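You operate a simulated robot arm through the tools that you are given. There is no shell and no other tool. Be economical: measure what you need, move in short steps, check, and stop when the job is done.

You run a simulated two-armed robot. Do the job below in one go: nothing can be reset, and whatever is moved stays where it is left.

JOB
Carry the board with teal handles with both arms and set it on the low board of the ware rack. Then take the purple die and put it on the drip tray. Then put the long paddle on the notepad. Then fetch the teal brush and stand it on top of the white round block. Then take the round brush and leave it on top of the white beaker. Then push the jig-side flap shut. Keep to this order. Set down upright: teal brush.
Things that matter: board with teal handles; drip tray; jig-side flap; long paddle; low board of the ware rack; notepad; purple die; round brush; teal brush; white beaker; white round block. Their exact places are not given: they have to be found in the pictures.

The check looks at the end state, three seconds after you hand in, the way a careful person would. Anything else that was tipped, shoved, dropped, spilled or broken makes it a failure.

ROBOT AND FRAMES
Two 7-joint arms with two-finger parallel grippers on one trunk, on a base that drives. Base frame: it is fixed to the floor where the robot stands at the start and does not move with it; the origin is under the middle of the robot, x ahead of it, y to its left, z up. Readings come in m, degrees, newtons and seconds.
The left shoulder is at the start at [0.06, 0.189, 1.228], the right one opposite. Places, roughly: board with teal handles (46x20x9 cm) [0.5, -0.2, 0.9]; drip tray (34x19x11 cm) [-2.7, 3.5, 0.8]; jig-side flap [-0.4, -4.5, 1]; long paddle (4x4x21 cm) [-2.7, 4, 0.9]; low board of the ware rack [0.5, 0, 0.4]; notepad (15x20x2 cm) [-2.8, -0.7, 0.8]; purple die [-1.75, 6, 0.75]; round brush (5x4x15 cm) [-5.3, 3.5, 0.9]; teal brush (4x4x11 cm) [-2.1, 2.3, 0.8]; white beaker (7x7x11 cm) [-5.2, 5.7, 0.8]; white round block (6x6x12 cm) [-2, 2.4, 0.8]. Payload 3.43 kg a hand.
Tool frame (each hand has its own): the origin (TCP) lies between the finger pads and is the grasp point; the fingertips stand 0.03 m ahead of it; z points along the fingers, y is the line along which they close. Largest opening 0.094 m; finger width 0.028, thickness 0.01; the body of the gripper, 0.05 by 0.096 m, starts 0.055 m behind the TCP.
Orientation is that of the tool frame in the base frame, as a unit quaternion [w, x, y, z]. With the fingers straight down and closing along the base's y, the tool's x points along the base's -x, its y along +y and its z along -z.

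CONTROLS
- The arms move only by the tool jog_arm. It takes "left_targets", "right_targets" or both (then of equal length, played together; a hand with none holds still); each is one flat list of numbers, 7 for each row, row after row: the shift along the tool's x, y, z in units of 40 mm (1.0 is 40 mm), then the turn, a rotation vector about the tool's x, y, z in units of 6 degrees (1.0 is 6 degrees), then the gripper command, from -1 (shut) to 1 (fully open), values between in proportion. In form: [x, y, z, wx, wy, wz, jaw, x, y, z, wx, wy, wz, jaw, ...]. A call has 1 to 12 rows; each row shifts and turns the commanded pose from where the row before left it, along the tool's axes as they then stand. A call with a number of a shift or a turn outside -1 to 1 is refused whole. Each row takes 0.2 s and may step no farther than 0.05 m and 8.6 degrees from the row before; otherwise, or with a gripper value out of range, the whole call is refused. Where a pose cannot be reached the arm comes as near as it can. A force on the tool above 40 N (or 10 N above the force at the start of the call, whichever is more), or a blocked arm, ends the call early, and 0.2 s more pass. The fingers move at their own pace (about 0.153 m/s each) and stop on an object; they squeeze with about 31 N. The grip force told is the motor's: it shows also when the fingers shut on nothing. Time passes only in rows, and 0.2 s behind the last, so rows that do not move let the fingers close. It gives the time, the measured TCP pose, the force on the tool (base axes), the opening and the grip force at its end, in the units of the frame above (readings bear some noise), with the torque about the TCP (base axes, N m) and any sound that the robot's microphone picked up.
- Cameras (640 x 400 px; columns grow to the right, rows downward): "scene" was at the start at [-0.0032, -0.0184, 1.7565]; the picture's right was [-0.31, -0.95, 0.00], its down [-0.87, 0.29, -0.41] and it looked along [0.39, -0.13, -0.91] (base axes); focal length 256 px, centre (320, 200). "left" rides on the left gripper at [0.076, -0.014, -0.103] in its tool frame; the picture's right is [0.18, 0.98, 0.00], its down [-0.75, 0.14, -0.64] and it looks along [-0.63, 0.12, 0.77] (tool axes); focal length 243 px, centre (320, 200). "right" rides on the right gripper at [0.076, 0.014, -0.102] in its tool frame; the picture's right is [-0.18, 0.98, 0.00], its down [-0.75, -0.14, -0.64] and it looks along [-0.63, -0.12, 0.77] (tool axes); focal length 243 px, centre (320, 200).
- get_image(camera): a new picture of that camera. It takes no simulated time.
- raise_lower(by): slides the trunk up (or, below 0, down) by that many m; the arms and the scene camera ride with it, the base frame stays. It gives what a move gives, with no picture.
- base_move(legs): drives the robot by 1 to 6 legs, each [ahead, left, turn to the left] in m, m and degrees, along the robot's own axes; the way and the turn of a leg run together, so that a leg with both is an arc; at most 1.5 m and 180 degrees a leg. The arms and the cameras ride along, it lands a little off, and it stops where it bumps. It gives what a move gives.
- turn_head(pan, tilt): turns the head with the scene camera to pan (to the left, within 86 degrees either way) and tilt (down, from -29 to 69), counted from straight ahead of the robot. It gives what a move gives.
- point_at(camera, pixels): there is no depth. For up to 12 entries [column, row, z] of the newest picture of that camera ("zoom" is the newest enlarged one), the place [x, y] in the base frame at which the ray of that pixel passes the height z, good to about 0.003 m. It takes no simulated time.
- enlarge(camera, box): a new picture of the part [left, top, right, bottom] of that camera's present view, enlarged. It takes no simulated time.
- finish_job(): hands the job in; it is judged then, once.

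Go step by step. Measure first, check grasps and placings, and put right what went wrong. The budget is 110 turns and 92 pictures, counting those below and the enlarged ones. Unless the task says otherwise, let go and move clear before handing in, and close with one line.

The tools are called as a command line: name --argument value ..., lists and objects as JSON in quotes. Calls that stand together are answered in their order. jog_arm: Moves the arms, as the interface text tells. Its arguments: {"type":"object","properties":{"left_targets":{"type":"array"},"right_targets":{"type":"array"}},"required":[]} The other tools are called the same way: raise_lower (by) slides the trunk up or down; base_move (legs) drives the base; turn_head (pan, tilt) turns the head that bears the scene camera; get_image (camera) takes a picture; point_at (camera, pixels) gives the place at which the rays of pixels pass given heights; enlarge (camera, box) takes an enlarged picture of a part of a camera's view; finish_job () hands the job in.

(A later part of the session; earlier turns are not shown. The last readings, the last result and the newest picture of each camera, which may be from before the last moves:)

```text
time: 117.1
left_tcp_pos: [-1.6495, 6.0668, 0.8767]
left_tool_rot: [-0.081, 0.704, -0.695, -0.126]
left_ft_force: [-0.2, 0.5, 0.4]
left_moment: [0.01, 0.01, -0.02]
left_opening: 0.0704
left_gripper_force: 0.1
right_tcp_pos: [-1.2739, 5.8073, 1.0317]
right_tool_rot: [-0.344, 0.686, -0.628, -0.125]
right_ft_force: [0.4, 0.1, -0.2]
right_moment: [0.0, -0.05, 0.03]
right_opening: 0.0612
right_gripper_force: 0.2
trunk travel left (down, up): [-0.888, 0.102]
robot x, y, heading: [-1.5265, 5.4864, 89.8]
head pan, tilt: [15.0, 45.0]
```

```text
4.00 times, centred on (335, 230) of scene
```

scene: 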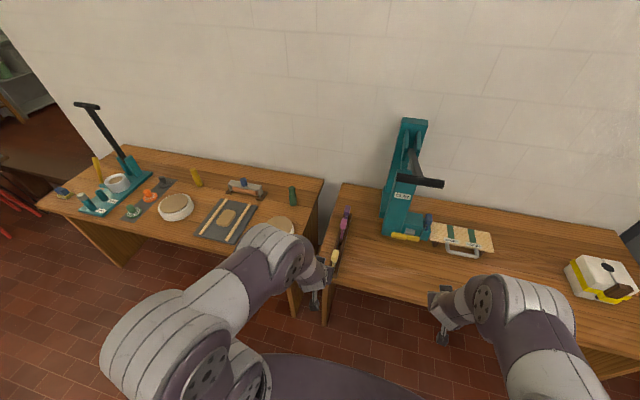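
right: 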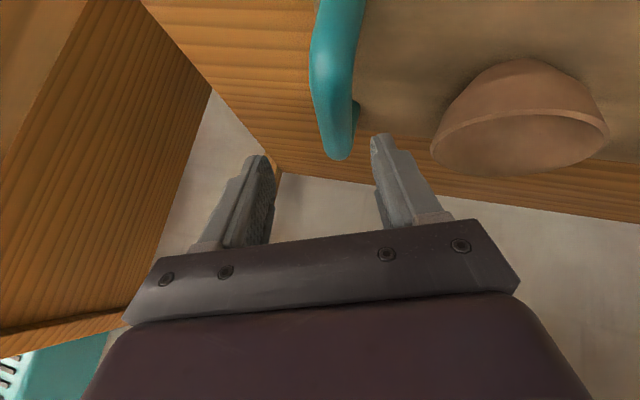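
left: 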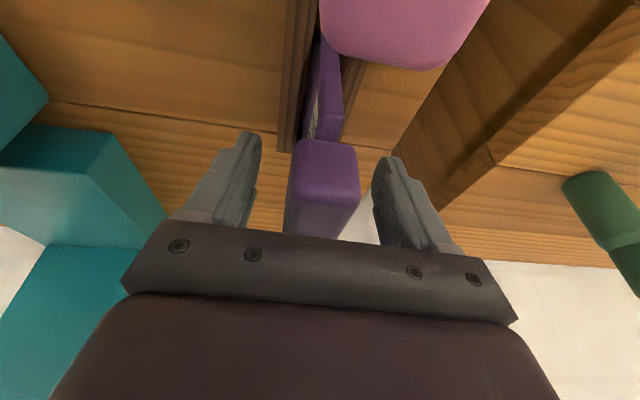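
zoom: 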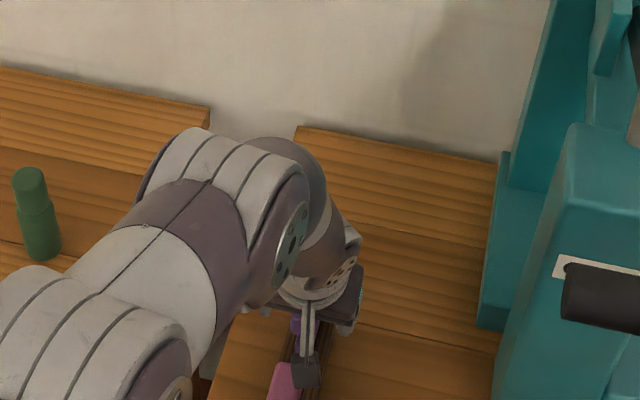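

The knob is between the fingers at (325,180). I close on it.

jog_arm --left_targets '[0, 0, 0, 0, 0, 0, -1, 0, 0, 0, 0, 0, 0, -1, 0, 0, 0, 0, 0, 0, -1]'

raise_lower --by 0.08

get_image --camera "left"

```text
time: 117.9
left_tcp_pos: [-1.6488, 6.0667, 0.8783]
left_tool_rot: [-0.081, 0.702, -0.696, -0.126]
left_ft_force: [9.5, -0.2, -2.1]
left_moment: [-0.02, -0.9, -0.22]
left_opening: 0.0328
left_gripper_force: 30.5
right_tcp_pos: [-1.2739, 5.8072, 1.0318]
right_tool_rot: [-0.344, 0.686, -0.629, -0.126]
right_ft_force: [-0.5, -0.6, -0.4]
right_moment: [-0.03, -0.03, -0.01]
right_opening: 0.0612
right_gripper_force: 0.1
trunk travel left (down, up): [-0.888, 0.102]
robot x, y, heading: [-1.5291, 5.4807, 89.8]
head pan, tilt: [15.0, 45.0]
```

```text
time: 119.1
left_tcp_pos: [-1.6511, 6.0666, 0.958]
left_tool_rot: [-0.081, 0.702, -0.696, -0.126]
left_ft_force: [0.4, 0.1, -1.9]
left_moment: [-0.02, 0.02, 0.04]
left_opening: 0.0316
left_gripper_force: 30.8
right_tcp_pos: [-1.2748, 5.8081, 1.1109]
right_tool_rot: [-0.344, 0.686, -0.628, -0.125]
right_ft_force: [0.0, -0.4, -0.7]
right_moment: [0.01, 0.03, 0.03]
right_opening: 0.0611
right_gripper_force: 0.0
trunk travel left (down, up): [-0.968, 0.022]
robot x, y, heading: [-1.5244, 5.4878, 90.0]
head pan, tilt: [15.0, 45.0]
```

```text
36 pictures are left
```

left: 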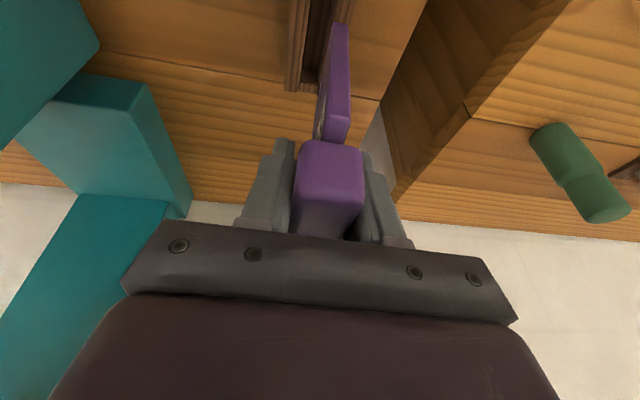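

The die is held (opening 0.032) with its plate hanging below. I lift it clear over the pink and yellow dies, back off, and slide left to look at the drip tray area.

jog_arm --left_targets '[-0.23, 0.05, -0.76, 0, 0, 0, -1, -0.23, 0.05, -0.76, 0, 0, 0, -1, -0.23, 0.05, -0.76, 0, 0, 0, -1]'

base_move --legs '[[-0.37, 0, 0], [0, 1.0, 0]]'

turn_head --pan 86 --tilt 28

get_image --camera "scene"

```text
time: 119.9
left_tcp_pos: [-1.6475, 6.0658, 1.0518]
left_tool_rot: [-0.081, 0.703, -0.695, -0.127]
left_ft_force: [0.9, -0.2, -1.1]
left_moment: [0.0, 0.0, 0.0]
left_opening: 0.0318
left_gripper_force: 31.3
right_tcp_pos: [-1.2739, 5.8069, 1.1115]
right_tool_rot: [-0.344, 0.686, -0.629, -0.126]
right_ft_force: [0.1, -0.3, -0.7]
right_moment: [0.02, 0.01, 0.01]
right_opening: 0.0608
right_gripper_force: 0.1
trunk travel left (down, up): [-0.968, 0.022]
robot x, y, heading: [-1.5247, 5.4849, 90.1]
head pan, tilt: [15.0, 45.0]
```

```text
time: 127.1
left_tcp_pos: [-2.6631, 5.6907, 1.0508]
left_tool_rot: [-0.081, 0.702, -0.696, -0.127]
left_ft_force: [-0.5, 0.5, -1.5]
left_moment: [0.04, -0.04, -0.01]
left_opening: 0.0318
left_gripper_force: 31.3
right_tcp_pos: [-2.2913, 5.4302, 1.1109]
right_tool_rot: [-0.343, 0.686, -0.63, -0.125]
right_ft_force: [0.7, -0.5, -0.3]
right_moment: [-0.03, 0.0, -0.01]
right_opening: 0.0611
right_gripper_force: 0.0
trunk travel left (down, up): [-0.968, 0.022]
robot x, y, heading: [-2.5431, 5.1081, 89.9]
head pan, tilt: [15.0, 45.0]
```

```text
time: 128.6
left_tcp_pos: [-2.6633, 5.6902, 1.0516]
left_tool_rot: [-0.082, 0.701, -0.697, -0.127]
left_ft_force: [0.7, -0.7, -1.0]
left_moment: [-0.01, 0.03, -0.01]
left_opening: 0.0314
left_gripper_force: 31.1
right_tcp_pos: [-2.2914, 5.4303, 1.1118]
right_tool_rot: [-0.344, 0.686, -0.629, -0.125]
right_ft_force: [-1.1, -0.3, -0.2]
right_moment: [-0.01, 0.0, -0.01]
right_opening: 0.0611
right_gripper_force: 0.0
trunk travel left (down, up): [-0.968, 0.022]
robot x, y, heading: [-2.542, 5.1098, 89.6]
head pan, tilt: [85.9, 28.0]
```

```text
35 pictures are left
```

scene: 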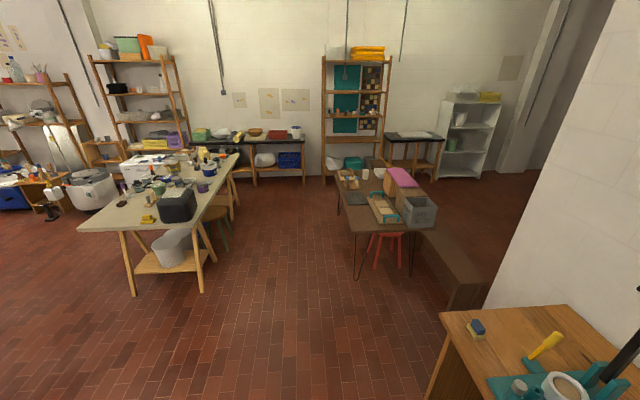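

Open floor ahead: the trestle table (left) and the dark table with red stool (right) are farther on. I measure them and move to (−3.5, 5.1), then turn toward the island.

point_at --camera "scene" --pixels '[[135, 296, 0], [203, 293, 0], [82, 228, 0.76], [240, 153, 0.76], [357, 278, 0], [412, 275, 0], [354, 232, 0.76], [437, 228, 0.76], [430, 398, 0], [438, 312, 0.76], [376, 268, 0]]'

base_move --legs '[[0, 0.98, 0], [0, 0, -45], [0, 0, -44.7]]'

turn_head --pan -55 --tilt 32

get_image --camera "scene"

```text
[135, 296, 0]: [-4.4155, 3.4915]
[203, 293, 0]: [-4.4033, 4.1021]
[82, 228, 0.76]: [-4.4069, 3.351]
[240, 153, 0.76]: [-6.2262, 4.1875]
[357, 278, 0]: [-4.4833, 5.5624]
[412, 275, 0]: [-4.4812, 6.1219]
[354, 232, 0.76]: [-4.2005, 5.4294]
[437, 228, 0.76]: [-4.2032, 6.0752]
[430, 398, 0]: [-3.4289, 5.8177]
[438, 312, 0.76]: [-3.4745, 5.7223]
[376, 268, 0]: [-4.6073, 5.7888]
```

```text
time: 137.7
left_tcp_pos: [-2.9254, 5.2342, 1.052]
left_tool_rot: [0.147, -0.005, 0.989, 0.032]
left_ft_force: [-0.2, -0.5, -1.3]
left_moment: [0.02, -0.01, 0.02]
left_opening: 0.0318
left_gripper_force: 31.1
right_tcp_pos: [-3.184, 4.8604, 1.1131]
right_tool_rot: [0.332, -0.04, 0.93, -0.155]
right_ft_force: [-0.8, -0.9, -0.3]
right_moment: [-0.02, 0.01, 0.0]
right_opening: 0.061
right_gripper_force: 0.0
trunk travel left (down, up): [-0.968, 0.022]
robot x, y, heading: [-3.5051, 5.1168, -0.1]
head pan, tilt: [85.9, 28.0]
```

```text
time: 139.9
left_tcp_pos: [-2.9248, 5.2336, 1.0522]
left_tool_rot: [0.147, -0.006, 0.989, 0.032]
left_ft_force: [0.0, -0.9, -0.7]
left_moment: [-0.03, -0.01, -0.01]
left_opening: 0.0321
left_gripper_force: 31.1
right_tcp_pos: [-3.1834, 4.8602, 1.1119]
right_tool_rot: [0.332, -0.04, 0.93, -0.154]
right_ft_force: [0.5, -0.1, -0.5]
right_moment: [0.04, -0.01, 0.0]
right_opening: 0.061
right_gripper_force: 0.0
trunk travel left (down, up): [-0.968, 0.022]
robot x, y, heading: [-3.5034, 5.1109, 0.1]
head pan, tilt: [-55.0, 32.0]
```

```text
34 pictures are left
```

scene: 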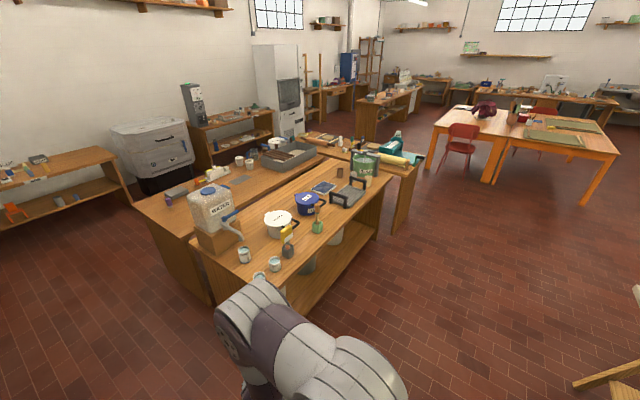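

I see the island's left table: containers at (275,260), a green pot with tools at (317,215), and a grey rack-like tray at (350,190). I zoom and measure.

enlarge --camera "scene" --box '[220, 130, 420, 285]'

point_at --camera "scene" --pixels '[[300, 290, 0.76], [388, 180, 0.76], [346, 210, 0.77], [368, 190, 0.77], [330, 195, 0.77], [318, 232, 0.77], [293, 257, 0.77], [380, 237, 0], [195, 243, 0.76], [306, 210, 0.77], [323, 187, 0.77]]'

```text
2.58 times, centred on (320, 208) of scene
```

zoom: 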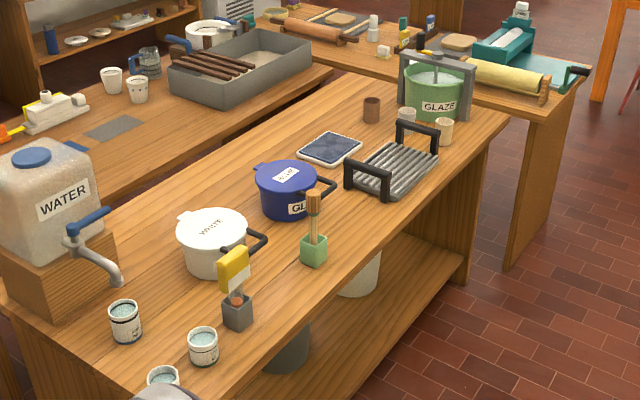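

```text
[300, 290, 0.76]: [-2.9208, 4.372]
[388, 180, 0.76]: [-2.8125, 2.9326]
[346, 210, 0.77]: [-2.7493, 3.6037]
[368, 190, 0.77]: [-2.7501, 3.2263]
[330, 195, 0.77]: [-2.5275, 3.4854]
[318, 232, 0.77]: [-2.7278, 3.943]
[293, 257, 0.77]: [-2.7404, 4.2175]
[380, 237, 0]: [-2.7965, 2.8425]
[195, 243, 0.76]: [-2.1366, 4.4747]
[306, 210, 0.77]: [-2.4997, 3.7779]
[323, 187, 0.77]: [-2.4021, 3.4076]
```

The drip tray is the corrugated tray with black handles near (−2.69, 3.42), long axis along y; the long paddle stands in the green holder at (−2.73, 3.94). I drive alongside to (−3.25, 3.3).

base_move --legs '[[0, -1.4, 0], [0, -0.4, 0], [0.24, 0, 0]]'

turn_head --pan 15 --tilt 50

get_image --camera "scene"

```text
time: 150.2
left_tcp_pos: [-2.6917, 3.4786, 1.0535]
left_tool_rot: [0.147, -0.009, 0.988, 0.033]
left_ft_force: [0.0, 0.5, -0.9]
left_moment: [-0.01, -0.04, -0.02]
left_opening: 0.0316
left_gripper_force: 31.3
right_tcp_pos: [-2.9484, 3.1036, 1.1126]
right_tool_rot: [0.333, -0.044, 0.929, -0.154]
right_ft_force: [-0.6, -0.6, 0.1]
right_moment: [-0.01, -0.03, -0.01]
right_opening: 0.0611
right_gripper_force: 0.1
trunk travel left (down, up): [-0.968, 0.022]
robot x, y, heading: [-3.2678, 3.3547, 0.3]
head pan, tilt: [-55.0, 32.0]
```

```text
time: 151.6
left_tcp_pos: [-2.6899, 3.4795, 1.0517]
left_tool_rot: [0.146, -0.009, 0.989, 0.032]
left_ft_force: [-0.1, 0.1, -2.1]
left_moment: [0.01, 0.0, 0.0]
left_opening: 0.0318
left_gripper_force: 30.3
right_tcp_pos: [-2.9458, 3.103, 1.1114]
right_tool_rot: [0.333, -0.045, 0.929, -0.152]
right_ft_force: [-0.1, 0.0, -0.9]
right_moment: [-0.02, -0.02, -0.01]
right_opening: 0.0608
right_gripper_force: 0.1
trunk travel left (down, up): [-0.968, 0.022]
robot x, y, heading: [-3.2715, 3.3525, 0.5]
head pan, tilt: [15.0, 50.0]
```

```text
32 pictures are left
```

scene: 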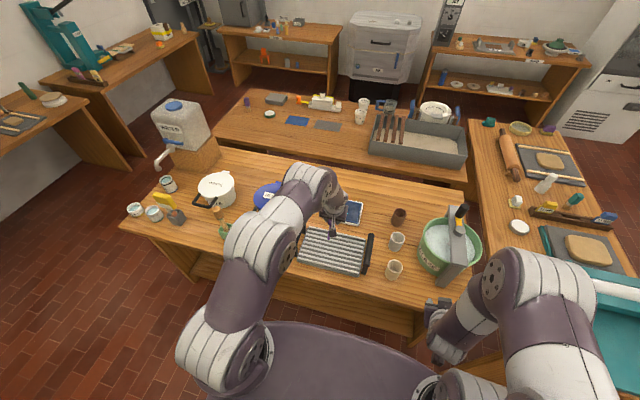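

point_at --camera "scene" --pixels '[[306, 228, 0.79], [370, 236, 0.79], [360, 274, 0.79], [299, 262, 0.79], [335, 250, 0.79], [372, 234, 0.86], [364, 270, 0.86], [330, 234, 0.79], [225, 232, 0.77], [216, 207, 0.95], [230, 237, 0.77]]'

enlarge --camera "scene" --box '[180, 170, 420, 300]'

```text
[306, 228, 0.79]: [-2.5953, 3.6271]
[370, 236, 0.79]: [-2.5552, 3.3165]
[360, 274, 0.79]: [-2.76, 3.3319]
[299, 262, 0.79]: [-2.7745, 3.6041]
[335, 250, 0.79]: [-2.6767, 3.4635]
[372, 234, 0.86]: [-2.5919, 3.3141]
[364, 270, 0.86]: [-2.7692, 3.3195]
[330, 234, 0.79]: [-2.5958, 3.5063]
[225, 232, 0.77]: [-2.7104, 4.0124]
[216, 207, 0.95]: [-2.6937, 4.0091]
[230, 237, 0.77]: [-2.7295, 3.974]
```

```text
2.67 times, centred on (300, 235) of scene
```

zoom: 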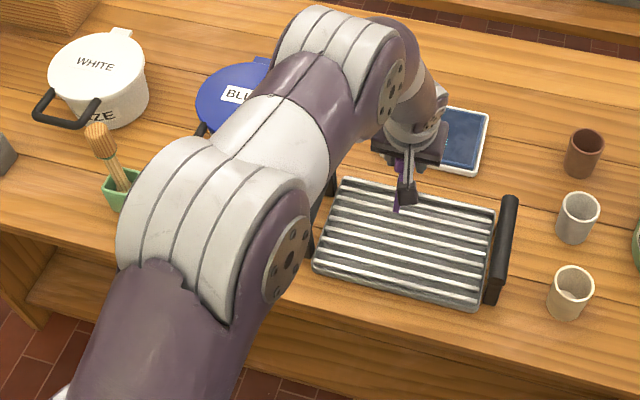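

The tray centre is (−2.675, 3.465) and the die hangs right above it. I roll the left hand 48° so that the die goes down edge-first and lies over, then lower with the trunk.

jog_arm --left_targets '[0, 0, 0, 0.95, 0, -0.29, -1, 0, 0, 0, 0.95, 0, -0.29, -1, 0, 0, 0, 0.95, 0, -0.29, -1, 0, 0, 0, 0.95, 0, -0.29, -1, 0, 0, 0, 0.95, 0, -0.29, -1, 0, 0, 0, 0.95, 0, -0.29, -1, 0, 0, 0, 0.95, 0, -0.29, -1, 0, 0, 0, 0.95, 0, -0.29, -1]'

raise_lower --by -0.14

enlarge --camera "scene" --box '[240, 150, 420, 290]'

```text
time: 153.4
left_tcp_pos: [-2.6899, 3.4787, 1.0524]
left_tool_rot: [0.142, -0.068, 0.915, -0.371]
left_ft_force: [0.5, -0.6, 0.0]
left_moment: [-0.01, -0.02, 0.03]
left_opening: 0.0319
left_gripper_force: 30.5
right_tcp_pos: [-2.9481, 3.1034, 1.1117]
right_tool_rot: [0.333, -0.045, 0.929, -0.153]
right_ft_force: [0.1, 0.2, -0.7]
right_moment: [-0.01, -0.02, -0.02]
right_opening: 0.061
right_gripper_force: 0.0
trunk travel left (down, up): [-0.968, 0.022]
robot x, y, heading: [-3.2668, 3.3523, 0.4]
head pan, tilt: [15.0, 50.0]
```

```text
time: 155.1
left_tcp_pos: [-2.689, 3.4789, 0.9135]
left_tool_rot: [0.142, -0.068, 0.915, -0.37]
left_ft_force: [-0.6, 0.7, -1.3]
left_moment: [0.02, 0.0, -0.01]
left_opening: 0.0317
left_gripper_force: 30.8
right_tcp_pos: [-2.947, 3.1026, 0.972]
right_tool_rot: [0.332, -0.044, 0.93, -0.154]
right_ft_force: [-0.5, -0.2, -0.5]
right_moment: [-0.01, -0.01, 0.01]
right_opening: 0.061
right_gripper_force: 0.1
trunk travel left (down, up): [-0.828, 0.162]
robot x, y, heading: [-3.2689, 3.3514, 0.7]
head pan, tilt: [15.0, 50.0]
```

```text
2.86 times, centred on (330, 220) of scene
```

zoom: 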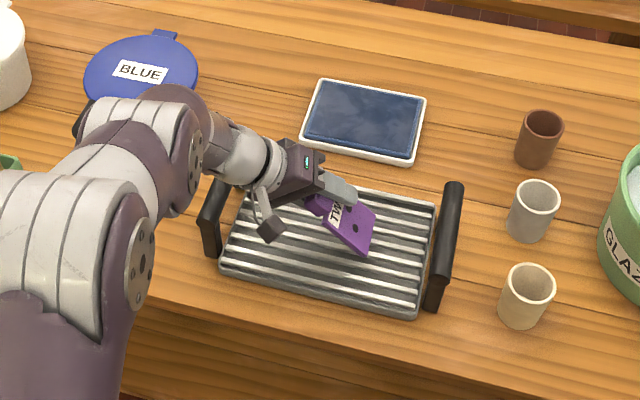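

The die is above the tray's centre, tilted. I lower in small steps until contact.

raise_lower --by -0.03

raise_lower --by -0.012

raise_lower --by -0.01

enlarge --camera "scene" --box '[240, 150, 420, 290]'

```text
time: 155.8
left_tcp_pos: [-2.6899, 3.4809, 0.8852]
left_tool_rot: [0.144, -0.069, 0.915, -0.37]
left_ft_force: [1.2, 5.7, 18.5]
left_moment: [-0.91, -0.45, 0.22]
left_opening: 0.036
left_gripper_force: 30.9
right_tcp_pos: [-2.9483, 3.1039, 0.9432]
right_tool_rot: [0.333, -0.044, 0.929, -0.154]
right_ft_force: [-0.2, -1.1, 0.2]
right_moment: [-0.02, 0.0, 0.05]
right_opening: 0.0615
right_gripper_force: 0.0
trunk travel left (down, up): [-0.798, 0.192]
robot x, y, heading: [-3.2678, 3.3548, 0.3]
head pan, tilt: [15.0, 50.0]
```

```text
time: 156.4
left_tcp_pos: [-2.6914, 3.479, 0.8736]
left_tool_rot: [0.144, -0.067, 0.915, -0.371]
left_ft_force: [-2.5, 6.1, 32.1]
left_moment: [-0.78, 0.21, -0.1]
left_opening: 0.0387
left_gripper_force: 30.9
right_tcp_pos: [-2.9498, 3.1032, 0.932]
right_tool_rot: [0.335, -0.044, 0.929, -0.153]
right_ft_force: [-0.6, 0.2, 0.1]
right_moment: [-0.03, 0.03, 0.03]
right_opening: 0.0611
right_gripper_force: 0.1
trunk travel left (down, up): [-0.786, 0.204]
robot x, y, heading: [-3.2733, 3.3545, 0.4]
head pan, tilt: [15.0, 50.0]
```

```text
time: 156.7
left_tcp_pos: [-2.69, 3.4788, 0.8751]
left_tool_rot: [0.145, -0.067, 0.914, -0.372]
left_ft_force: [-4.3, -0.2, 13.4]
left_moment: [-0.75, 0.36, -0.27]
left_opening: 0.0387
left_gripper_force: 31.2
right_tcp_pos: [-2.9482, 3.1025, 0.9284]
right_tool_rot: [0.334, -0.044, 0.929, -0.153]
right_ft_force: [-0.6, 0.9, 0.6]
right_moment: [0.0, -0.02, 0.01]
right_opening: 0.0611
right_gripper_force: 0.1
trunk travel left (down, up): [-0.784, 0.206]
robot x, y, heading: [-3.2721, 3.3526, 0.0]
head pan, tilt: [15.0, 50.0]
stopped: the force on the tool passed its limit (the readings are from after the stop); the commanded pose is now the measured one
```

```text
2.86 times, centred on (330, 220) of scene
```

zoom: 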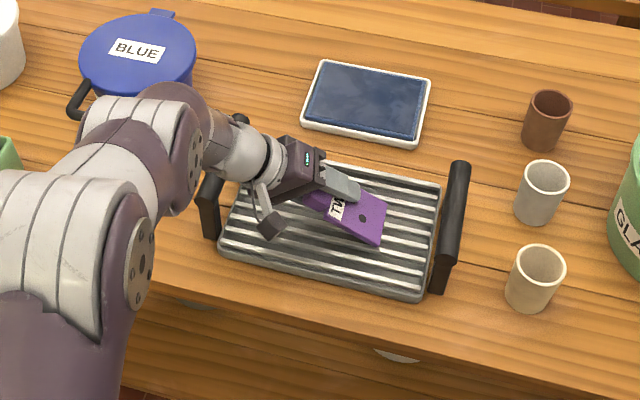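

The die touches the tray. I open and withdraw along the tool axis.

jog_arm --left_targets '[0, 0, -0.05, 0, 0, 0, 0.2, 0, 0, 0, 0, 0, 0, 0.4, 0, 0, -0.5, 0, 0, 0, 0.4, 0, 0, -1, 0, 0, 0, 0.4, 0, 0, -1, 0, 0, 0, 0.4, 0, 0, -1, 0, 0, 0, 0.4]'

raise_lower --by 0.2

enlarge --camera "scene" --box '[180, 160, 420, 310]'

```text
time: 158.1
left_tcp_pos: [-2.7333, 3.5729, 0.9703]
left_tool_rot: [0.143, -0.068, 0.915, -0.371]
left_ft_force: [-0.3, -0.5, 0.6]
left_moment: [-0.02, -0.02, -0.02]
left_opening: 0.0659
left_gripper_force: 0.1
right_tcp_pos: [-2.9469, 3.1045, 0.9285]
right_tool_rot: [0.333, -0.045, 0.929, -0.153]
right_ft_force: [1.0, -0.1, -0.1]
right_moment: [-0.01, 0.01, -0.02]
right_opening: 0.061
right_gripper_force: 0.0
trunk travel left (down, up): [-0.784, 0.206]
robot x, y, heading: [-3.2717, 3.3541, 0.5]
head pan, tilt: [15.0, 50.0]
```

```text
time: 160.3
left_tcp_pos: [-2.7316, 3.5729, 1.1699]
left_tool_rot: [0.143, -0.068, 0.915, -0.372]
left_ft_force: [0.5, 0.2, 0.4]
left_moment: [0.04, -0.02, 0.02]
left_opening: 0.066
left_gripper_force: 0.1
right_tcp_pos: [-2.9458, 3.1041, 1.1286]
right_tool_rot: [0.333, -0.045, 0.929, -0.153]
right_ft_force: [0.0, 0.1, 0.0]
right_moment: [0.02, 0.0, -0.01]
right_opening: 0.0612
right_gripper_force: 0.0
trunk travel left (down, up): [-0.984, 0.006]
robot x, y, heading: [-3.2673, 3.354, 0.4]
head pan, tilt: [15.0, 50.0]
```

```text
2.67 times, centred on (300, 235) of scene
```

zoom: 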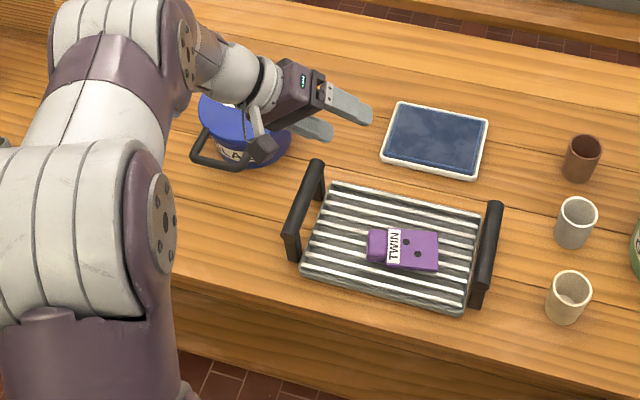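

The die lies flat on the drip tray. Next the paddle in the green holder at (−2.71, 3.99): I'll grip it with a near-horizontal hand so that it can be laid flat later. I back off, shift left, lower, unroll the hand and pitch it up.

base_move --legs '[[-0.27, 0, -0.4], [0, 0.5, 0]]'

raise_lower --by -0.2

jog_arm --left_targets '[0, 0, 0, -0.95, 0, 0.29, 1, 0, 0, 0, -0.95, 0, 0.29, 1, 0, 0, 0, -0.95, 0, 0.29, 1, 0, 0, 0, -0.95, 0, 0.29, 1, 0, 0, 0, -0.95, 0, 0.29, 1, 0, 0, 0, -0.95, 0, 0.29, 1, 0, 0, 0, -0.95, 0, 0.29, 1, 0, 0, 0, -0.95, 0, 0.29, 1, 0, 0, 0, 0, -1, 0, 1, 0, 0, 0, 0, -1, 0, 1, 0, 0, 0, 0, -1, 0, 1, 0, 0, 0, 0, -1, 0, 1]'

jog_arm --left_targets '[0, 0, 0, 0, -1, 0, 1, 0, 0, 0, 0, -1, 0, 1, 0, 0, 0, 0, -1, 0, 1]'

```text
time: 164.7
left_tcp_pos: [-2.9955, 4.0463, 1.1711]
left_tool_rot: [0.139, -0.058, 0.916, -0.372]
left_ft_force: [0.0, -0.2, 1.1]
left_moment: [0.01, 0.03, 0.0]
left_opening: 0.0659
left_gripper_force: 0.1
right_tcp_pos: [-3.2211, 3.5822, 1.129]
right_tool_rot: [0.331, -0.034, 0.93, -0.157]
right_ft_force: [0.1, -0.3, 0.7]
right_moment: [0.01, 0.03, 0.0]
right_opening: 0.0611
right_gripper_force: 0.0
trunk travel left (down, up): [-0.984, 0.006]
robot x, y, heading: [-3.5357, 3.8393, -0.9]
head pan, tilt: [15.0, 50.0]
```

```text
time: 166.9
left_tcp_pos: [-2.996, 4.0469, 0.971]
left_tool_rot: [0.14, -0.058, 0.916, -0.373]
left_ft_force: [0.4, -0.2, 0.1]
left_moment: [0.04, 0.0, -0.01]
left_opening: 0.0656
left_gripper_force: 0.2
right_tcp_pos: [-3.2214, 3.5835, 0.9281]
right_tool_rot: [0.33, -0.034, 0.93, -0.156]
right_ft_force: [0.0, -0.1, 0.0]
right_moment: [-0.01, 0.02, 0.01]
right_opening: 0.061
right_gripper_force: 0.0
trunk travel left (down, up): [-0.784, 0.206]
robot x, y, heading: [-3.5391, 3.8402, -0.8]
head pan, tilt: [15.0, 50.0]
```

```text
time: 169.5
left_tcp_pos: [-2.997, 4.0411, 0.9689]
left_tool_rot: [0.318, 0.013, 0.948, 0.013]
left_ft_force: [0.0, -0.2, -0.2]
left_moment: [0.01, 0.02, -0.01]
left_opening: 0.094
left_gripper_force: 0.0
left hand out of reach, approached as far as the arm can: row 12
right_tcp_pos: [-3.2207, 3.5828, 0.9279]
right_tool_rot: [0.332, -0.035, 0.93, -0.155]
right_ft_force: [0.3, 0.0, 0.1]
right_moment: [0.03, 0.0, 0.01]
right_opening: 0.0611
right_gripper_force: 0.0
trunk travel left (down, up): [-0.784, 0.206]
robot x, y, heading: [-3.5394, 3.8425, -0.4]
head pan, tilt: [15.0, 50.0]
```

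```text
time: 170.3
left_tcp_pos: [-2.9956, 4.0359, 0.9698]
left_tool_rot: [0.463, 0.016, 0.886, 0.001]
left_ft_force: [0.2, 0.0, -0.7]
left_moment: [-0.03, 0.01, 0.0]
left_opening: 0.0941
left_gripper_force: 0.0
left hand out of reach, approached as far as the arm can: row 1
right_tcp_pos: [-3.2212, 3.5825, 0.928]
right_tool_rot: [0.331, -0.034, 0.93, -0.158]
right_ft_force: [1.0, 0.7, -0.9]
right_moment: [0.01, -0.02, 0.0]
right_opening: 0.0611
right_gripper_force: 0.1
trunk travel left (down, up): [-0.784, 0.206]
robot x, y, heading: [-3.5367, 3.837, -0.8]
head pan, tilt: [15.0, 50.0]
```

Pitch is now 55°. I look with the left camera and the scene zoom at the paddle.

get_image --camera "left"

enlarge --camera "scene" --box '[240, 120, 440, 260]'

```text
27 pictures are left
```

left: 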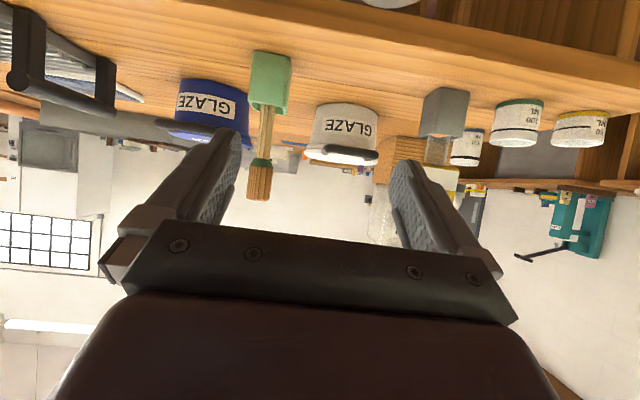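

```text
2.86 times, centred on (340, 190) of scene
```

zoom: 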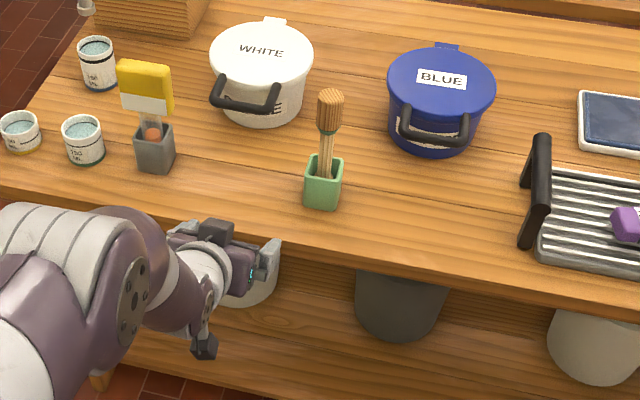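

point_at --camera "left" --pixels '[[272, 52, 0.765], [258, 182, 0.96], [258, 182, 0.94], [264, 130, 0.9]]'

point_at --camera "scene" --pixels '[[340, 195, 0.77], [342, 163, 0.9], [343, 158, 0.95], [342, 150, 0.98], [307, 180, 0.77]]'

```text
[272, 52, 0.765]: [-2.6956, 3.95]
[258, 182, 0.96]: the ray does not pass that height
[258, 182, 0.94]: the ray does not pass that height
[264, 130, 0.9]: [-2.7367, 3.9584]
```

```text
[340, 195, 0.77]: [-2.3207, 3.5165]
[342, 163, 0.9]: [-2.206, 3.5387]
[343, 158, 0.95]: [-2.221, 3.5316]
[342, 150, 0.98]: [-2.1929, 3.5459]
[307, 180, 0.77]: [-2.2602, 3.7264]
```

point_at --camera "zoom" --pixels '[[322, 207, 0.765], [329, 128, 0.9], [329, 128, 0.92], [330, 95, 0.95], [330, 95, 0.97], [325, 160, 0.83], [166, 210, 0.77]]'

```text
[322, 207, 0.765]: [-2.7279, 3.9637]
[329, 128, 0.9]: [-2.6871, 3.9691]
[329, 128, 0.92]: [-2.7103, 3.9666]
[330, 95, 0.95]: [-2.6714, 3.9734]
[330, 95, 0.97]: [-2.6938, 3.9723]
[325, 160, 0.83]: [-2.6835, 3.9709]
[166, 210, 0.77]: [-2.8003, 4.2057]
```

The paddle axis is at about (−2.705, 3.962), shaft from 0.81 to 0.915. I lower the trunk 9.5 cm, align in y and drive forward 0.2 m.

raise_lower --by -0.093

jog_arm --left_targets '[0, -0.9, 0, 0, 0, 0, 1, 0, -0.93, 0, 0, 0, 0, 1]'

base_move --legs '[[0.19, 0, 0.7]]'

get_image --camera "left"

```text
time: 171.6
left_tcp_pos: [-2.9954, 4.036, 0.878]
left_tool_rot: [0.461, 0.017, 0.887, 0.0]
left_ft_force: [-0.1, 0.3, 0.7]
left_moment: [0.01, 0.02, -0.01]
left_opening: 0.094
left_gripper_force: 0.0
right_tcp_pos: [-3.2218, 3.5832, 0.8355]
right_tool_rot: [0.33, -0.034, 0.93, -0.158]
right_ft_force: [0.6, -0.1, -0.3]
right_moment: [-0.01, -0.02, -0.01]
right_opening: 0.0611
right_gripper_force: 0.1
trunk travel left (down, up): [-0.691, 0.299]
robot x, y, heading: [-3.5407, 3.8425, -0.8]
head pan, tilt: [15.0, 50.0]
```

```text
time: 172.2
left_tcp_pos: [-2.9986, 3.9603, 0.8763]
left_tool_rot: [0.461, 0.017, 0.887, 0.0]
left_ft_force: [-0.2, -0.8, 0.4]
left_moment: [0.03, 0.03, -0.02]
left_opening: 0.0943
left_gripper_force: 0.0
right_tcp_pos: [-3.2208, 3.582, 0.836]
right_tool_rot: [0.331, -0.034, 0.93, -0.156]
right_ft_force: [-0.6, -0.6, 0.2]
right_moment: [0.02, -0.04, 0.01]
right_opening: 0.0613
right_gripper_force: 0.1
trunk travel left (down, up): [-0.691, 0.299]
robot x, y, heading: [-3.5373, 3.84, -0.7]
head pan, tilt: [15.0, 50.0]
```

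```text
time: 173.7
left_tcp_pos: [-2.8115, 3.9649, 0.8761]
left_tool_rot: [0.461, 0.013, 0.887, 0.003]
left_ft_force: [0.1, 0.0, 1.0]
left_moment: [0.02, 0.01, 0.01]
left_opening: 0.0941
left_gripper_force: 0.2
right_tcp_pos: [-3.0312, 3.5844, 0.8353]
right_tool_rot: [0.332, -0.039, 0.93, -0.155]
right_ft_force: [0.0, -1.0, 0.1]
right_moment: [0.0, -0.01, 0.0]
right_opening: 0.0611
right_gripper_force: 0.0
trunk travel left (down, up): [-0.691, 0.299]
robot x, y, heading: [-3.3518, 3.8391, -0.3]
head pan, tilt: [15.0, 50.0]
```

```text
25 pictures are left
```

left: 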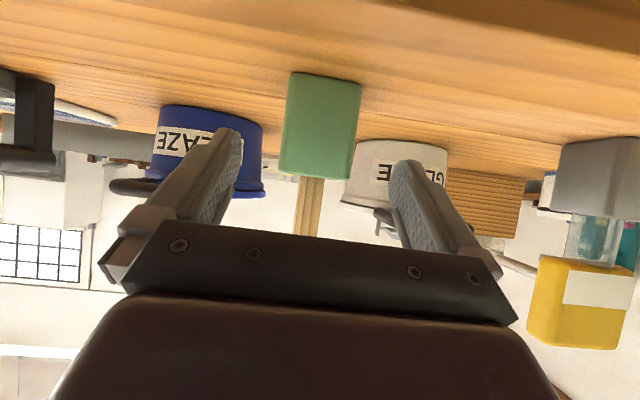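

The paddle shaft is centred between the fingers at (310,205). I advance 0.107 m and close.

jog_arm --left_targets '[-0.51, 0, 0.73, 0, 0, 0, 1, -0.51, 0, 0.73, 0, 0, 0, 1, -0.51, 0, 0.73, 0, 0, 0, 1, 0, 0, 0, 0, 0, 0, -1, 0, 0, 0, 0, 0, 0, -1, 0, 0, 0, 0, 0, 0, -1, 0, 0, 0, 0, 0, 0, -1]'

raise_lower --by 0.1

enlarge --camera "scene" --box '[200, 140, 420, 290]'

```text
time: 175.3
left_tcp_pos: [-2.7046, 3.9619, 0.8747]
left_tool_rot: [0.461, 0.014, 0.887, 0.002]
left_ft_force: [-0.4, -6.6, -7.3]
left_moment: [-0.24, -0.06, -0.36]
left_opening: 0.0585
left_gripper_force: 44.6
right_tcp_pos: [-3.0309, 3.5824, 0.835]
right_tool_rot: [0.332, -0.037, 0.93, -0.155]
right_ft_force: [0.6, -0.6, -0.1]
right_moment: [-0.01, -0.02, 0.0]
right_opening: 0.061
right_gripper_force: 0.1
trunk travel left (down, up): [-0.691, 0.299]
robot x, y, heading: [-3.349, 3.8391, -0.4]
head pan, tilt: [15.0, 50.0]
```

```text
time: 175.7
left_tcp_pos: [-2.7045, 3.9624, 0.8753]
left_tool_rot: [0.453, 0.015, 0.892, 0.002]
left_ft_force: [22.9, -3.5, -14.4]
left_moment: [0.51, 0.79, 0.42]
left_opening: 0.0583
left_gripper_force: 44.8
right_tcp_pos: [-3.0271, 3.5829, 0.8403]
right_tool_rot: [0.331, -0.038, 0.93, -0.155]
right_ft_force: [1.3, 0.5, 0.2]
right_moment: [0.0, -0.02, -0.01]
right_opening: 0.0611
right_gripper_force: 0.0
trunk travel left (down, up): [-0.699, 0.291]
robot x, y, heading: [-3.3483, 3.8425, -0.5]
head pan, tilt: [15.0, 50.0]
stopped: the force on the tool passed its limit (the readings are from after the stop); the commanded pose is now the measured one
```

```text
2.67 times, centred on (310, 215) of scene
```

zoom: 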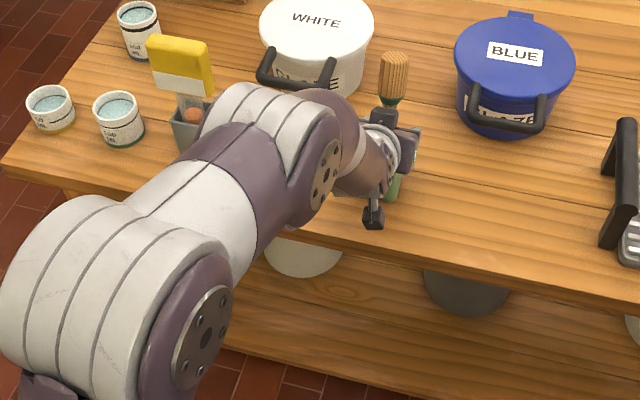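

The fingers closed on the green holder (opening 0.058), so its top is higher than I thought. I open, raise 5.5 cm, and close on the paddle itself.

jog_arm --left_targets '[0, 0, 0, 0, 0, 0, 1, 0, 0, 0, 0, 0, 0, 1]'

raise_lower --by 0.052

get_image --camera "left"

```text
time: 176.3
left_tcp_pos: [-2.7074, 3.963, 0.8782]
left_tool_rot: [0.454, 0.015, 0.891, 0.001]
left_ft_force: [-0.3, 0.3, 0.4]
left_moment: [-0.03, 0.01, 0.0]
left_opening: 0.0939
left_gripper_force: 0.1
right_tcp_pos: [-3.0296, 3.5831, 0.8434]
right_tool_rot: [0.332, -0.038, 0.93, -0.155]
right_ft_force: [-0.8, 0.2, -0.9]
right_moment: [-0.01, 0.02, -0.04]
right_opening: 0.0611
right_gripper_force: 0.0
trunk travel left (down, up): [-0.699, 0.291]
robot x, y, heading: [-3.3537, 3.836, -0.3]
head pan, tilt: [15.0, 50.0]
```

```text
time: 177.2
left_tcp_pos: [-2.709, 3.9637, 0.9297]
left_tool_rot: [0.455, 0.015, 0.89, 0.002]
left_ft_force: [-0.1, -0.8, -0.2]
left_moment: [0.0, -0.01, 0.01]
left_opening: 0.0938
left_gripper_force: 0.1
right_tcp_pos: [-3.0306, 3.5834, 0.8949]
right_tool_rot: [0.332, -0.037, 0.93, -0.156]
right_ft_force: [-0.2, 0.3, -1.2]
right_moment: [-0.02, 0.02, 0.01]
right_opening: 0.0609
right_gripper_force: 0.2
trunk travel left (down, up): [-0.751, 0.239]
robot x, y, heading: [-3.3468, 3.8383, -0.4]
head pan, tilt: [15.0, 50.0]
```

```text
23 pictures are left
```

left: 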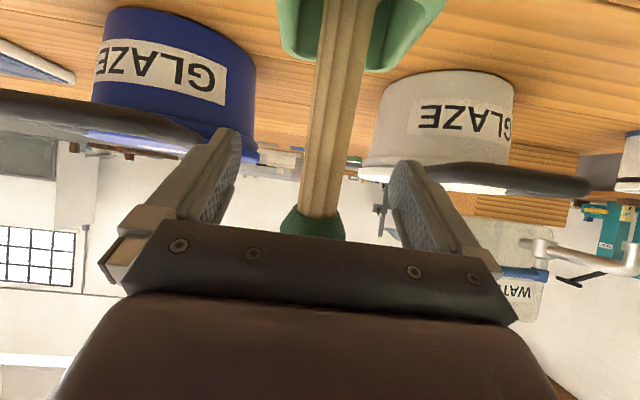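

The shaft is between the fingers, above the holder. I close and lift.

jog_arm --left_targets '[0, 0, 0, 0, 0, 0, -1, 0, 0, 0, 0, 0, 0, -1, 0, 0, 0, 0, 0, 0, -1, 0, 0, 0, 0, 0, 0, -1]'

raise_lower --by 0.13

```text
time: 178.2
left_tcp_pos: [-2.7089, 3.9622, 0.931]
left_tool_rot: [0.455, 0.015, 0.89, 0.002]
left_ft_force: [0.0, -0.2, -0.3]
left_moment: [-0.1, -0.01, 0.01]
left_opening: 0.0286
left_gripper_force: 30.9
right_tcp_pos: [-3.0304, 3.5826, 0.8958]
right_tool_rot: [0.331, -0.038, 0.93, -0.156]
right_ft_force: [0.0, -0.2, -0.8]
right_moment: [0.03, -0.01, 0.01]
right_opening: 0.061
right_gripper_force: 0.1
trunk travel left (down, up): [-0.751, 0.239]
robot x, y, heading: [-3.3515, 3.8383, -0.6]
head pan, tilt: [15.0, 50.0]
```

```text
time: 179.8
left_tcp_pos: [-2.7075, 3.962, 1.0598]
left_tool_rot: [0.455, 0.014, 0.89, 0.003]
left_ft_force: [1.0, 0.1, -0.5]
left_moment: [-0.03, 0.0, 0.01]
left_opening: 0.0288
left_gripper_force: 31.3
right_tcp_pos: [-3.0305, 3.5828, 1.0255]
right_tool_rot: [0.331, -0.037, 0.93, -0.155]
right_ft_force: [0.7, 0.1, -1.1]
right_moment: [-0.01, 0.02, -0.02]
right_opening: 0.0615
right_gripper_force: 0.1
trunk travel left (down, up): [-0.881, 0.109]
robot x, y, heading: [-3.3497, 3.8406, -0.2]
head pan, tilt: [15.0, 50.0]
```

The paddle is held (opening 0.029). I back off and drive toward −y to look for the notepad.

base_move --legs '[[-0.37, 0, 0.3], [0, -1.2, 0], [0, -1.25, 0]]'

turn_head --pan -60 --tilt 28

get_image --camera "scene"

```text
time: 193.9
left_tcp_pos: [-3.0815, 1.4667, 1.0614]
left_tool_rot: [0.455, 0.027, 0.89, -0.005]
left_ft_force: [0.6, -0.2, -0.5]
left_moment: [0.01, -0.03, -0.04]
left_opening: 0.0288
left_gripper_force: 31.3
right_tcp_pos: [-3.4146, 1.0971, 1.027]
right_tool_rot: [0.33, -0.023, 0.93, -0.162]
right_ft_force: [0.8, -0.7, 0.1]
right_moment: [0.04, 0.0, 0.02]
right_opening: 0.061
right_gripper_force: 0.1
trunk travel left (down, up): [-0.881, 0.109]
robot x, y, heading: [-3.7261, 1.3615, -1.9]
head pan, tilt: [15.0, 50.0]
```

```text
time: 195.3
left_tcp_pos: [-3.0822, 1.4679, 1.0601]
left_tool_rot: [0.455, 0.027, 0.89, -0.005]
left_ft_force: [0.1, 0.2, -0.5]
left_moment: [0.03, -0.02, -0.02]
left_opening: 0.0287
left_gripper_force: 30.7
right_tcp_pos: [-3.4146, 1.0979, 1.0256]
right_tool_rot: [0.33, -0.024, 0.93, -0.161]
right_ft_force: [-0.1, 0.1, -1.1]
right_moment: [-0.01, 0.03, -0.03]
right_opening: 0.0611
right_gripper_force: 0.1
trunk travel left (down, up): [-0.881, 0.109]
robot x, y, heading: [-3.7242, 1.3609, -2.0]
head pan, tilt: [-60.0, 28.0]
```

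```text
22 pictures are left
```

scene: 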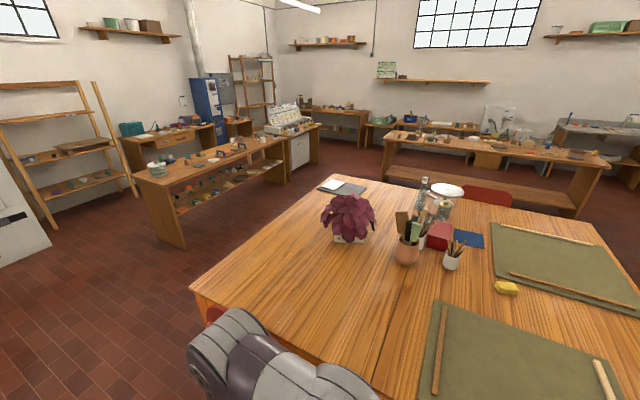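

Candidates: the white pad on a dark board at (335,185) and the blue item at (470,240). I measure both and zoom.

point_at --camera "scene" --pixels '[[332, 184, 0.77], [348, 189, 0.77], [470, 240, 0.77], [192, 290, 0.76], [330, 175, 0.76], [590, 220, 0.76], [400, 399, 0.76], [350, 240, 0.76], [215, 322, 0.5], [262, 243, 0.76]]'

enlarge --camera "scene" --box '[300, 160, 500, 285]'

```text
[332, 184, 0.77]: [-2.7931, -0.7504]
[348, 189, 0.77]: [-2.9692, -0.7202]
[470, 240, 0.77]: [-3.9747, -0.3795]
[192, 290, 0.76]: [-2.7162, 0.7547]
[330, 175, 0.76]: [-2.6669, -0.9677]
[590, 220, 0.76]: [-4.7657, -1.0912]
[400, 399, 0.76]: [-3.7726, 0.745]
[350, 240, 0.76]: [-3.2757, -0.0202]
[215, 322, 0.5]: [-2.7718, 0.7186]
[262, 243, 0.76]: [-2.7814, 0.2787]
```

```text
3.20 times, centred on (400, 222) of scene
```

zoom: 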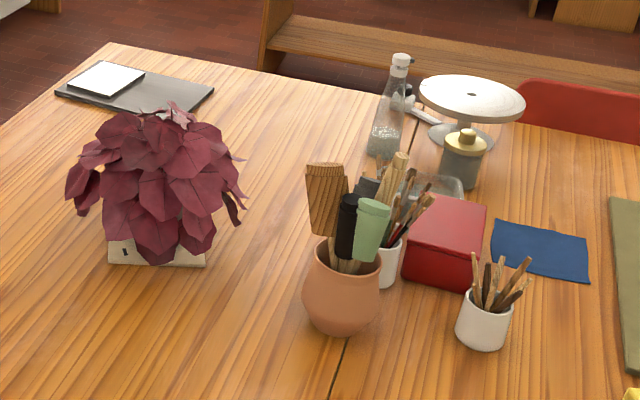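

The notepad is the white pad at about (−2.79, −0.745) near the table's east edge (x≈−2.70). I check the gap to the neighbouring table.

point_at --camera "scene" --pixels '[[180, 247, 0], [185, 246, 0], [137, 177, 0.76], [288, 142, 0.76], [288, 180, 0], [383, 177, 0], [388, 145, 0.76], [575, 218, 0], [345, 181, 0.77], [320, 187, 0.77]]'

point_at --camera "zoom" --pixels '[[100, 62, 0.78], [145, 72, 0.78], [112, 98, 0.78], [68, 85, 0.78], [56, 92, 0.76], [110, 68, 0.76], [214, 92, 0.76], [150, 120, 0.76]]'

```text
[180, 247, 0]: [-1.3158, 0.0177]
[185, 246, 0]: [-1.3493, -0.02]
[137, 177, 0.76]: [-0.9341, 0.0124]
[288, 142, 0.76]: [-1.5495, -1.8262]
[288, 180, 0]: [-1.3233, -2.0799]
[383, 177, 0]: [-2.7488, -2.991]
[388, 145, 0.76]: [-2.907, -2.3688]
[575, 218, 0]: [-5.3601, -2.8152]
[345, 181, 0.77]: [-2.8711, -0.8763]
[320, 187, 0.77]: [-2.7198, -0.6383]
```

```text
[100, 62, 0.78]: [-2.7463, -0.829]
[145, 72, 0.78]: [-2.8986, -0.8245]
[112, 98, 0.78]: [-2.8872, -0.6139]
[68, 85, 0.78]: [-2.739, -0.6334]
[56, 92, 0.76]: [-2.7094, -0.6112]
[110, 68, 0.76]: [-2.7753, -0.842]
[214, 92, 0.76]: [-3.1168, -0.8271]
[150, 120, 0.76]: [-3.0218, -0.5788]
```

The notepad spans x −2.74…−2.895, y −0.615…−0.83. I go around: east along y≈1.36, then south to y≈−0.6 at x≈−2.2, then turn to face it from the east.

base_move --legs '[[1.45, 0.02, 2], [0.1, 0, 0], [0, 0, -45], [0, 0, -45], [1.0, 0, 0], [0.95, 0, 0]]'

```text
time: 216.6
left_tcp_pos: [-2.0414, -1.2166, 1.0612]
left_tool_rot: [0.325, 0.637, 0.622, -0.319]
left_ft_force: [-0.4, 0.4, -0.9]
left_moment: [-0.05, 0.02, 0.01]
left_opening: 0.028
left_gripper_force: 31.1
right_tcp_pos: [-2.4239, -0.8983, 1.0263]
right_tool_rot: [0.127, 0.627, 0.687, -0.344]
right_ft_force: [-0.1, -0.5, 0.8]
right_moment: [0.03, 0.01, 0.0]
right_opening: 0.0614
right_gripper_force: 0.0
trunk travel left (down, up): [-0.881, 0.109]
robot x, y, heading: [-2.1672, -0.5793, -90.0]
head pan, tilt: [-60.0, 28.0]
```

I turn to face the notepad, then pitch the hand down to bring the paddle horizontal.

base_move --legs '[[0, 0, -45], [0, 0, -45]]'

jog_arm --left_targets '[0, 0, 0, 0, 1, 0, -1, 0, 0, 0, 0, 1, 0, -1, 0, 0, 0, 0, 1, 0, -1, 0, 0, 0, 0, 1, 0, -1, 0, 0, 0, 0, 1, 0, -1, 0, 0, 0, 0, 1, 0, -1, 0, 0, 0, 0, 1, 0, -1, 0, 0, 0, 0, 1, 0, -1, 0, 0, 0, 0, 1, 0, -1]'

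jog_arm --left_targets '[0, 0, 0, 0, 1, 0, -1, 0, 0, 0, 0, 1, 0, -1, 0, 0, 0, 0, 1, 0, -1, 0, 0, 0, 0, 1, 0, -1, 0, 0, 0, 0, 1, 0, -1, 0, 0, 0, 0, 1, 0, -1]'

turn_head --pan 15 --tilt 50

get_image --camera "scene"

```text
time: 221.1
left_tcp_pos: [-2.8131, -0.7084, 1.0606]
left_tool_rot: [0.005, 0.891, -0.008, -0.454]
left_ft_force: [-0.3, -0.6, -0.7]
left_moment: [-0.01, 0.01, 0.0]
left_opening: 0.0277
left_gripper_force: 31.0
right_tcp_pos: [-2.4945, -0.3267, 1.0251]
right_tool_rot: [-0.153, 0.929, 0.043, -0.333]
right_ft_force: [-0.7, 0.5, 0.2]
right_moment: [0.02, 0.02, 0.04]
right_opening: 0.0612
right_gripper_force: 0.1
trunk travel left (down, up): [-0.881, 0.109]
robot x, y, heading: [-2.1728, -0.5761, -179.6]
head pan, tilt: [-60.0, 28.0]
```

```text
time: 223.1
left_tcp_pos: [-2.8112, -0.7205, 1.0593]
left_tool_rot: [0.037, 0.983, 0.006, -0.178]
left_ft_force: [-0.9, -0.2, -0.5]
left_moment: [0.01, 0.01, -0.02]
left_opening: 0.0273
left_gripper_force: 31.1
left hand out of reach, approached as far as the arm can: row 4, 5, 6, 8, 9
right_tcp_pos: [-2.4949, -0.3244, 1.0261]
right_tool_rot: [-0.153, 0.93, 0.043, -0.332]
right_ft_force: [0.1, -0.5, -0.4]
right_moment: [0.02, -0.01, -0.01]
right_opening: 0.061
right_gripper_force: 0.1
trunk travel left (down, up): [-0.881, 0.109]
robot x, y, heading: [-2.1749, -0.5744, -179.6]
head pan, tilt: [-60.0, 28.0]
```

```text
time: 224.5
left_tcp_pos: [-2.7889, -0.7227, 1.0518]
left_tool_rot: [0.038, 0.987, 0.007, -0.154]
left_ft_force: [0.6, 0.9, -0.7]
left_moment: [-0.01, 0.03, 0.02]
left_opening: 0.0276
left_gripper_force: 31.5
left hand out of reach, approached as far as the arm can: row 1, 2, 3, 4, 5, 6
right_tcp_pos: [-2.494, -0.3252, 1.0267]
right_tool_rot: [-0.155, 0.929, 0.042, -0.333]
right_ft_force: [-0.6, 0.3, -0.1]
right_moment: [-0.02, -0.01, 0.02]
right_opening: 0.061
right_gripper_force: 0.0
trunk travel left (down, up): [-0.881, 0.109]
robot x, y, heading: [-2.1737, -0.5763, -179.8]
head pan, tilt: [-60.0, 28.0]
```

```text
time: 225.9
left_tcp_pos: [-2.7885, -0.722, 1.0513]
left_tool_rot: [0.038, 0.987, 0.007, -0.154]
left_ft_force: [-0.6, -0.7, -0.9]
left_moment: [0.02, 0.03, -0.02]
left_opening: 0.0276
left_gripper_force: 31.4
right_tcp_pos: [-2.4951, -0.3247, 1.0249]
right_tool_rot: [-0.154, 0.93, 0.043, -0.332]
right_ft_force: [0.6, -0.6, 0.1]
right_moment: [-0.02, 0.0, 0.01]
right_opening: 0.061
right_gripper_force: 0.1
trunk travel left (down, up): [-0.881, 0.109]
robot x, y, heading: [-2.1709, -0.5772, -179.8]
head pan, tilt: [15.0, 50.0]
```

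```text
20 pictures are left
```

scene: 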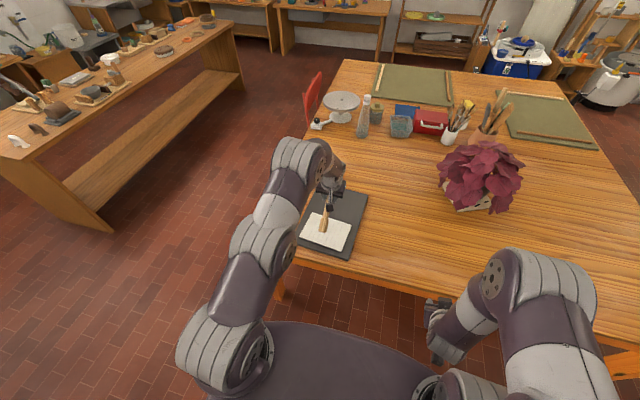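

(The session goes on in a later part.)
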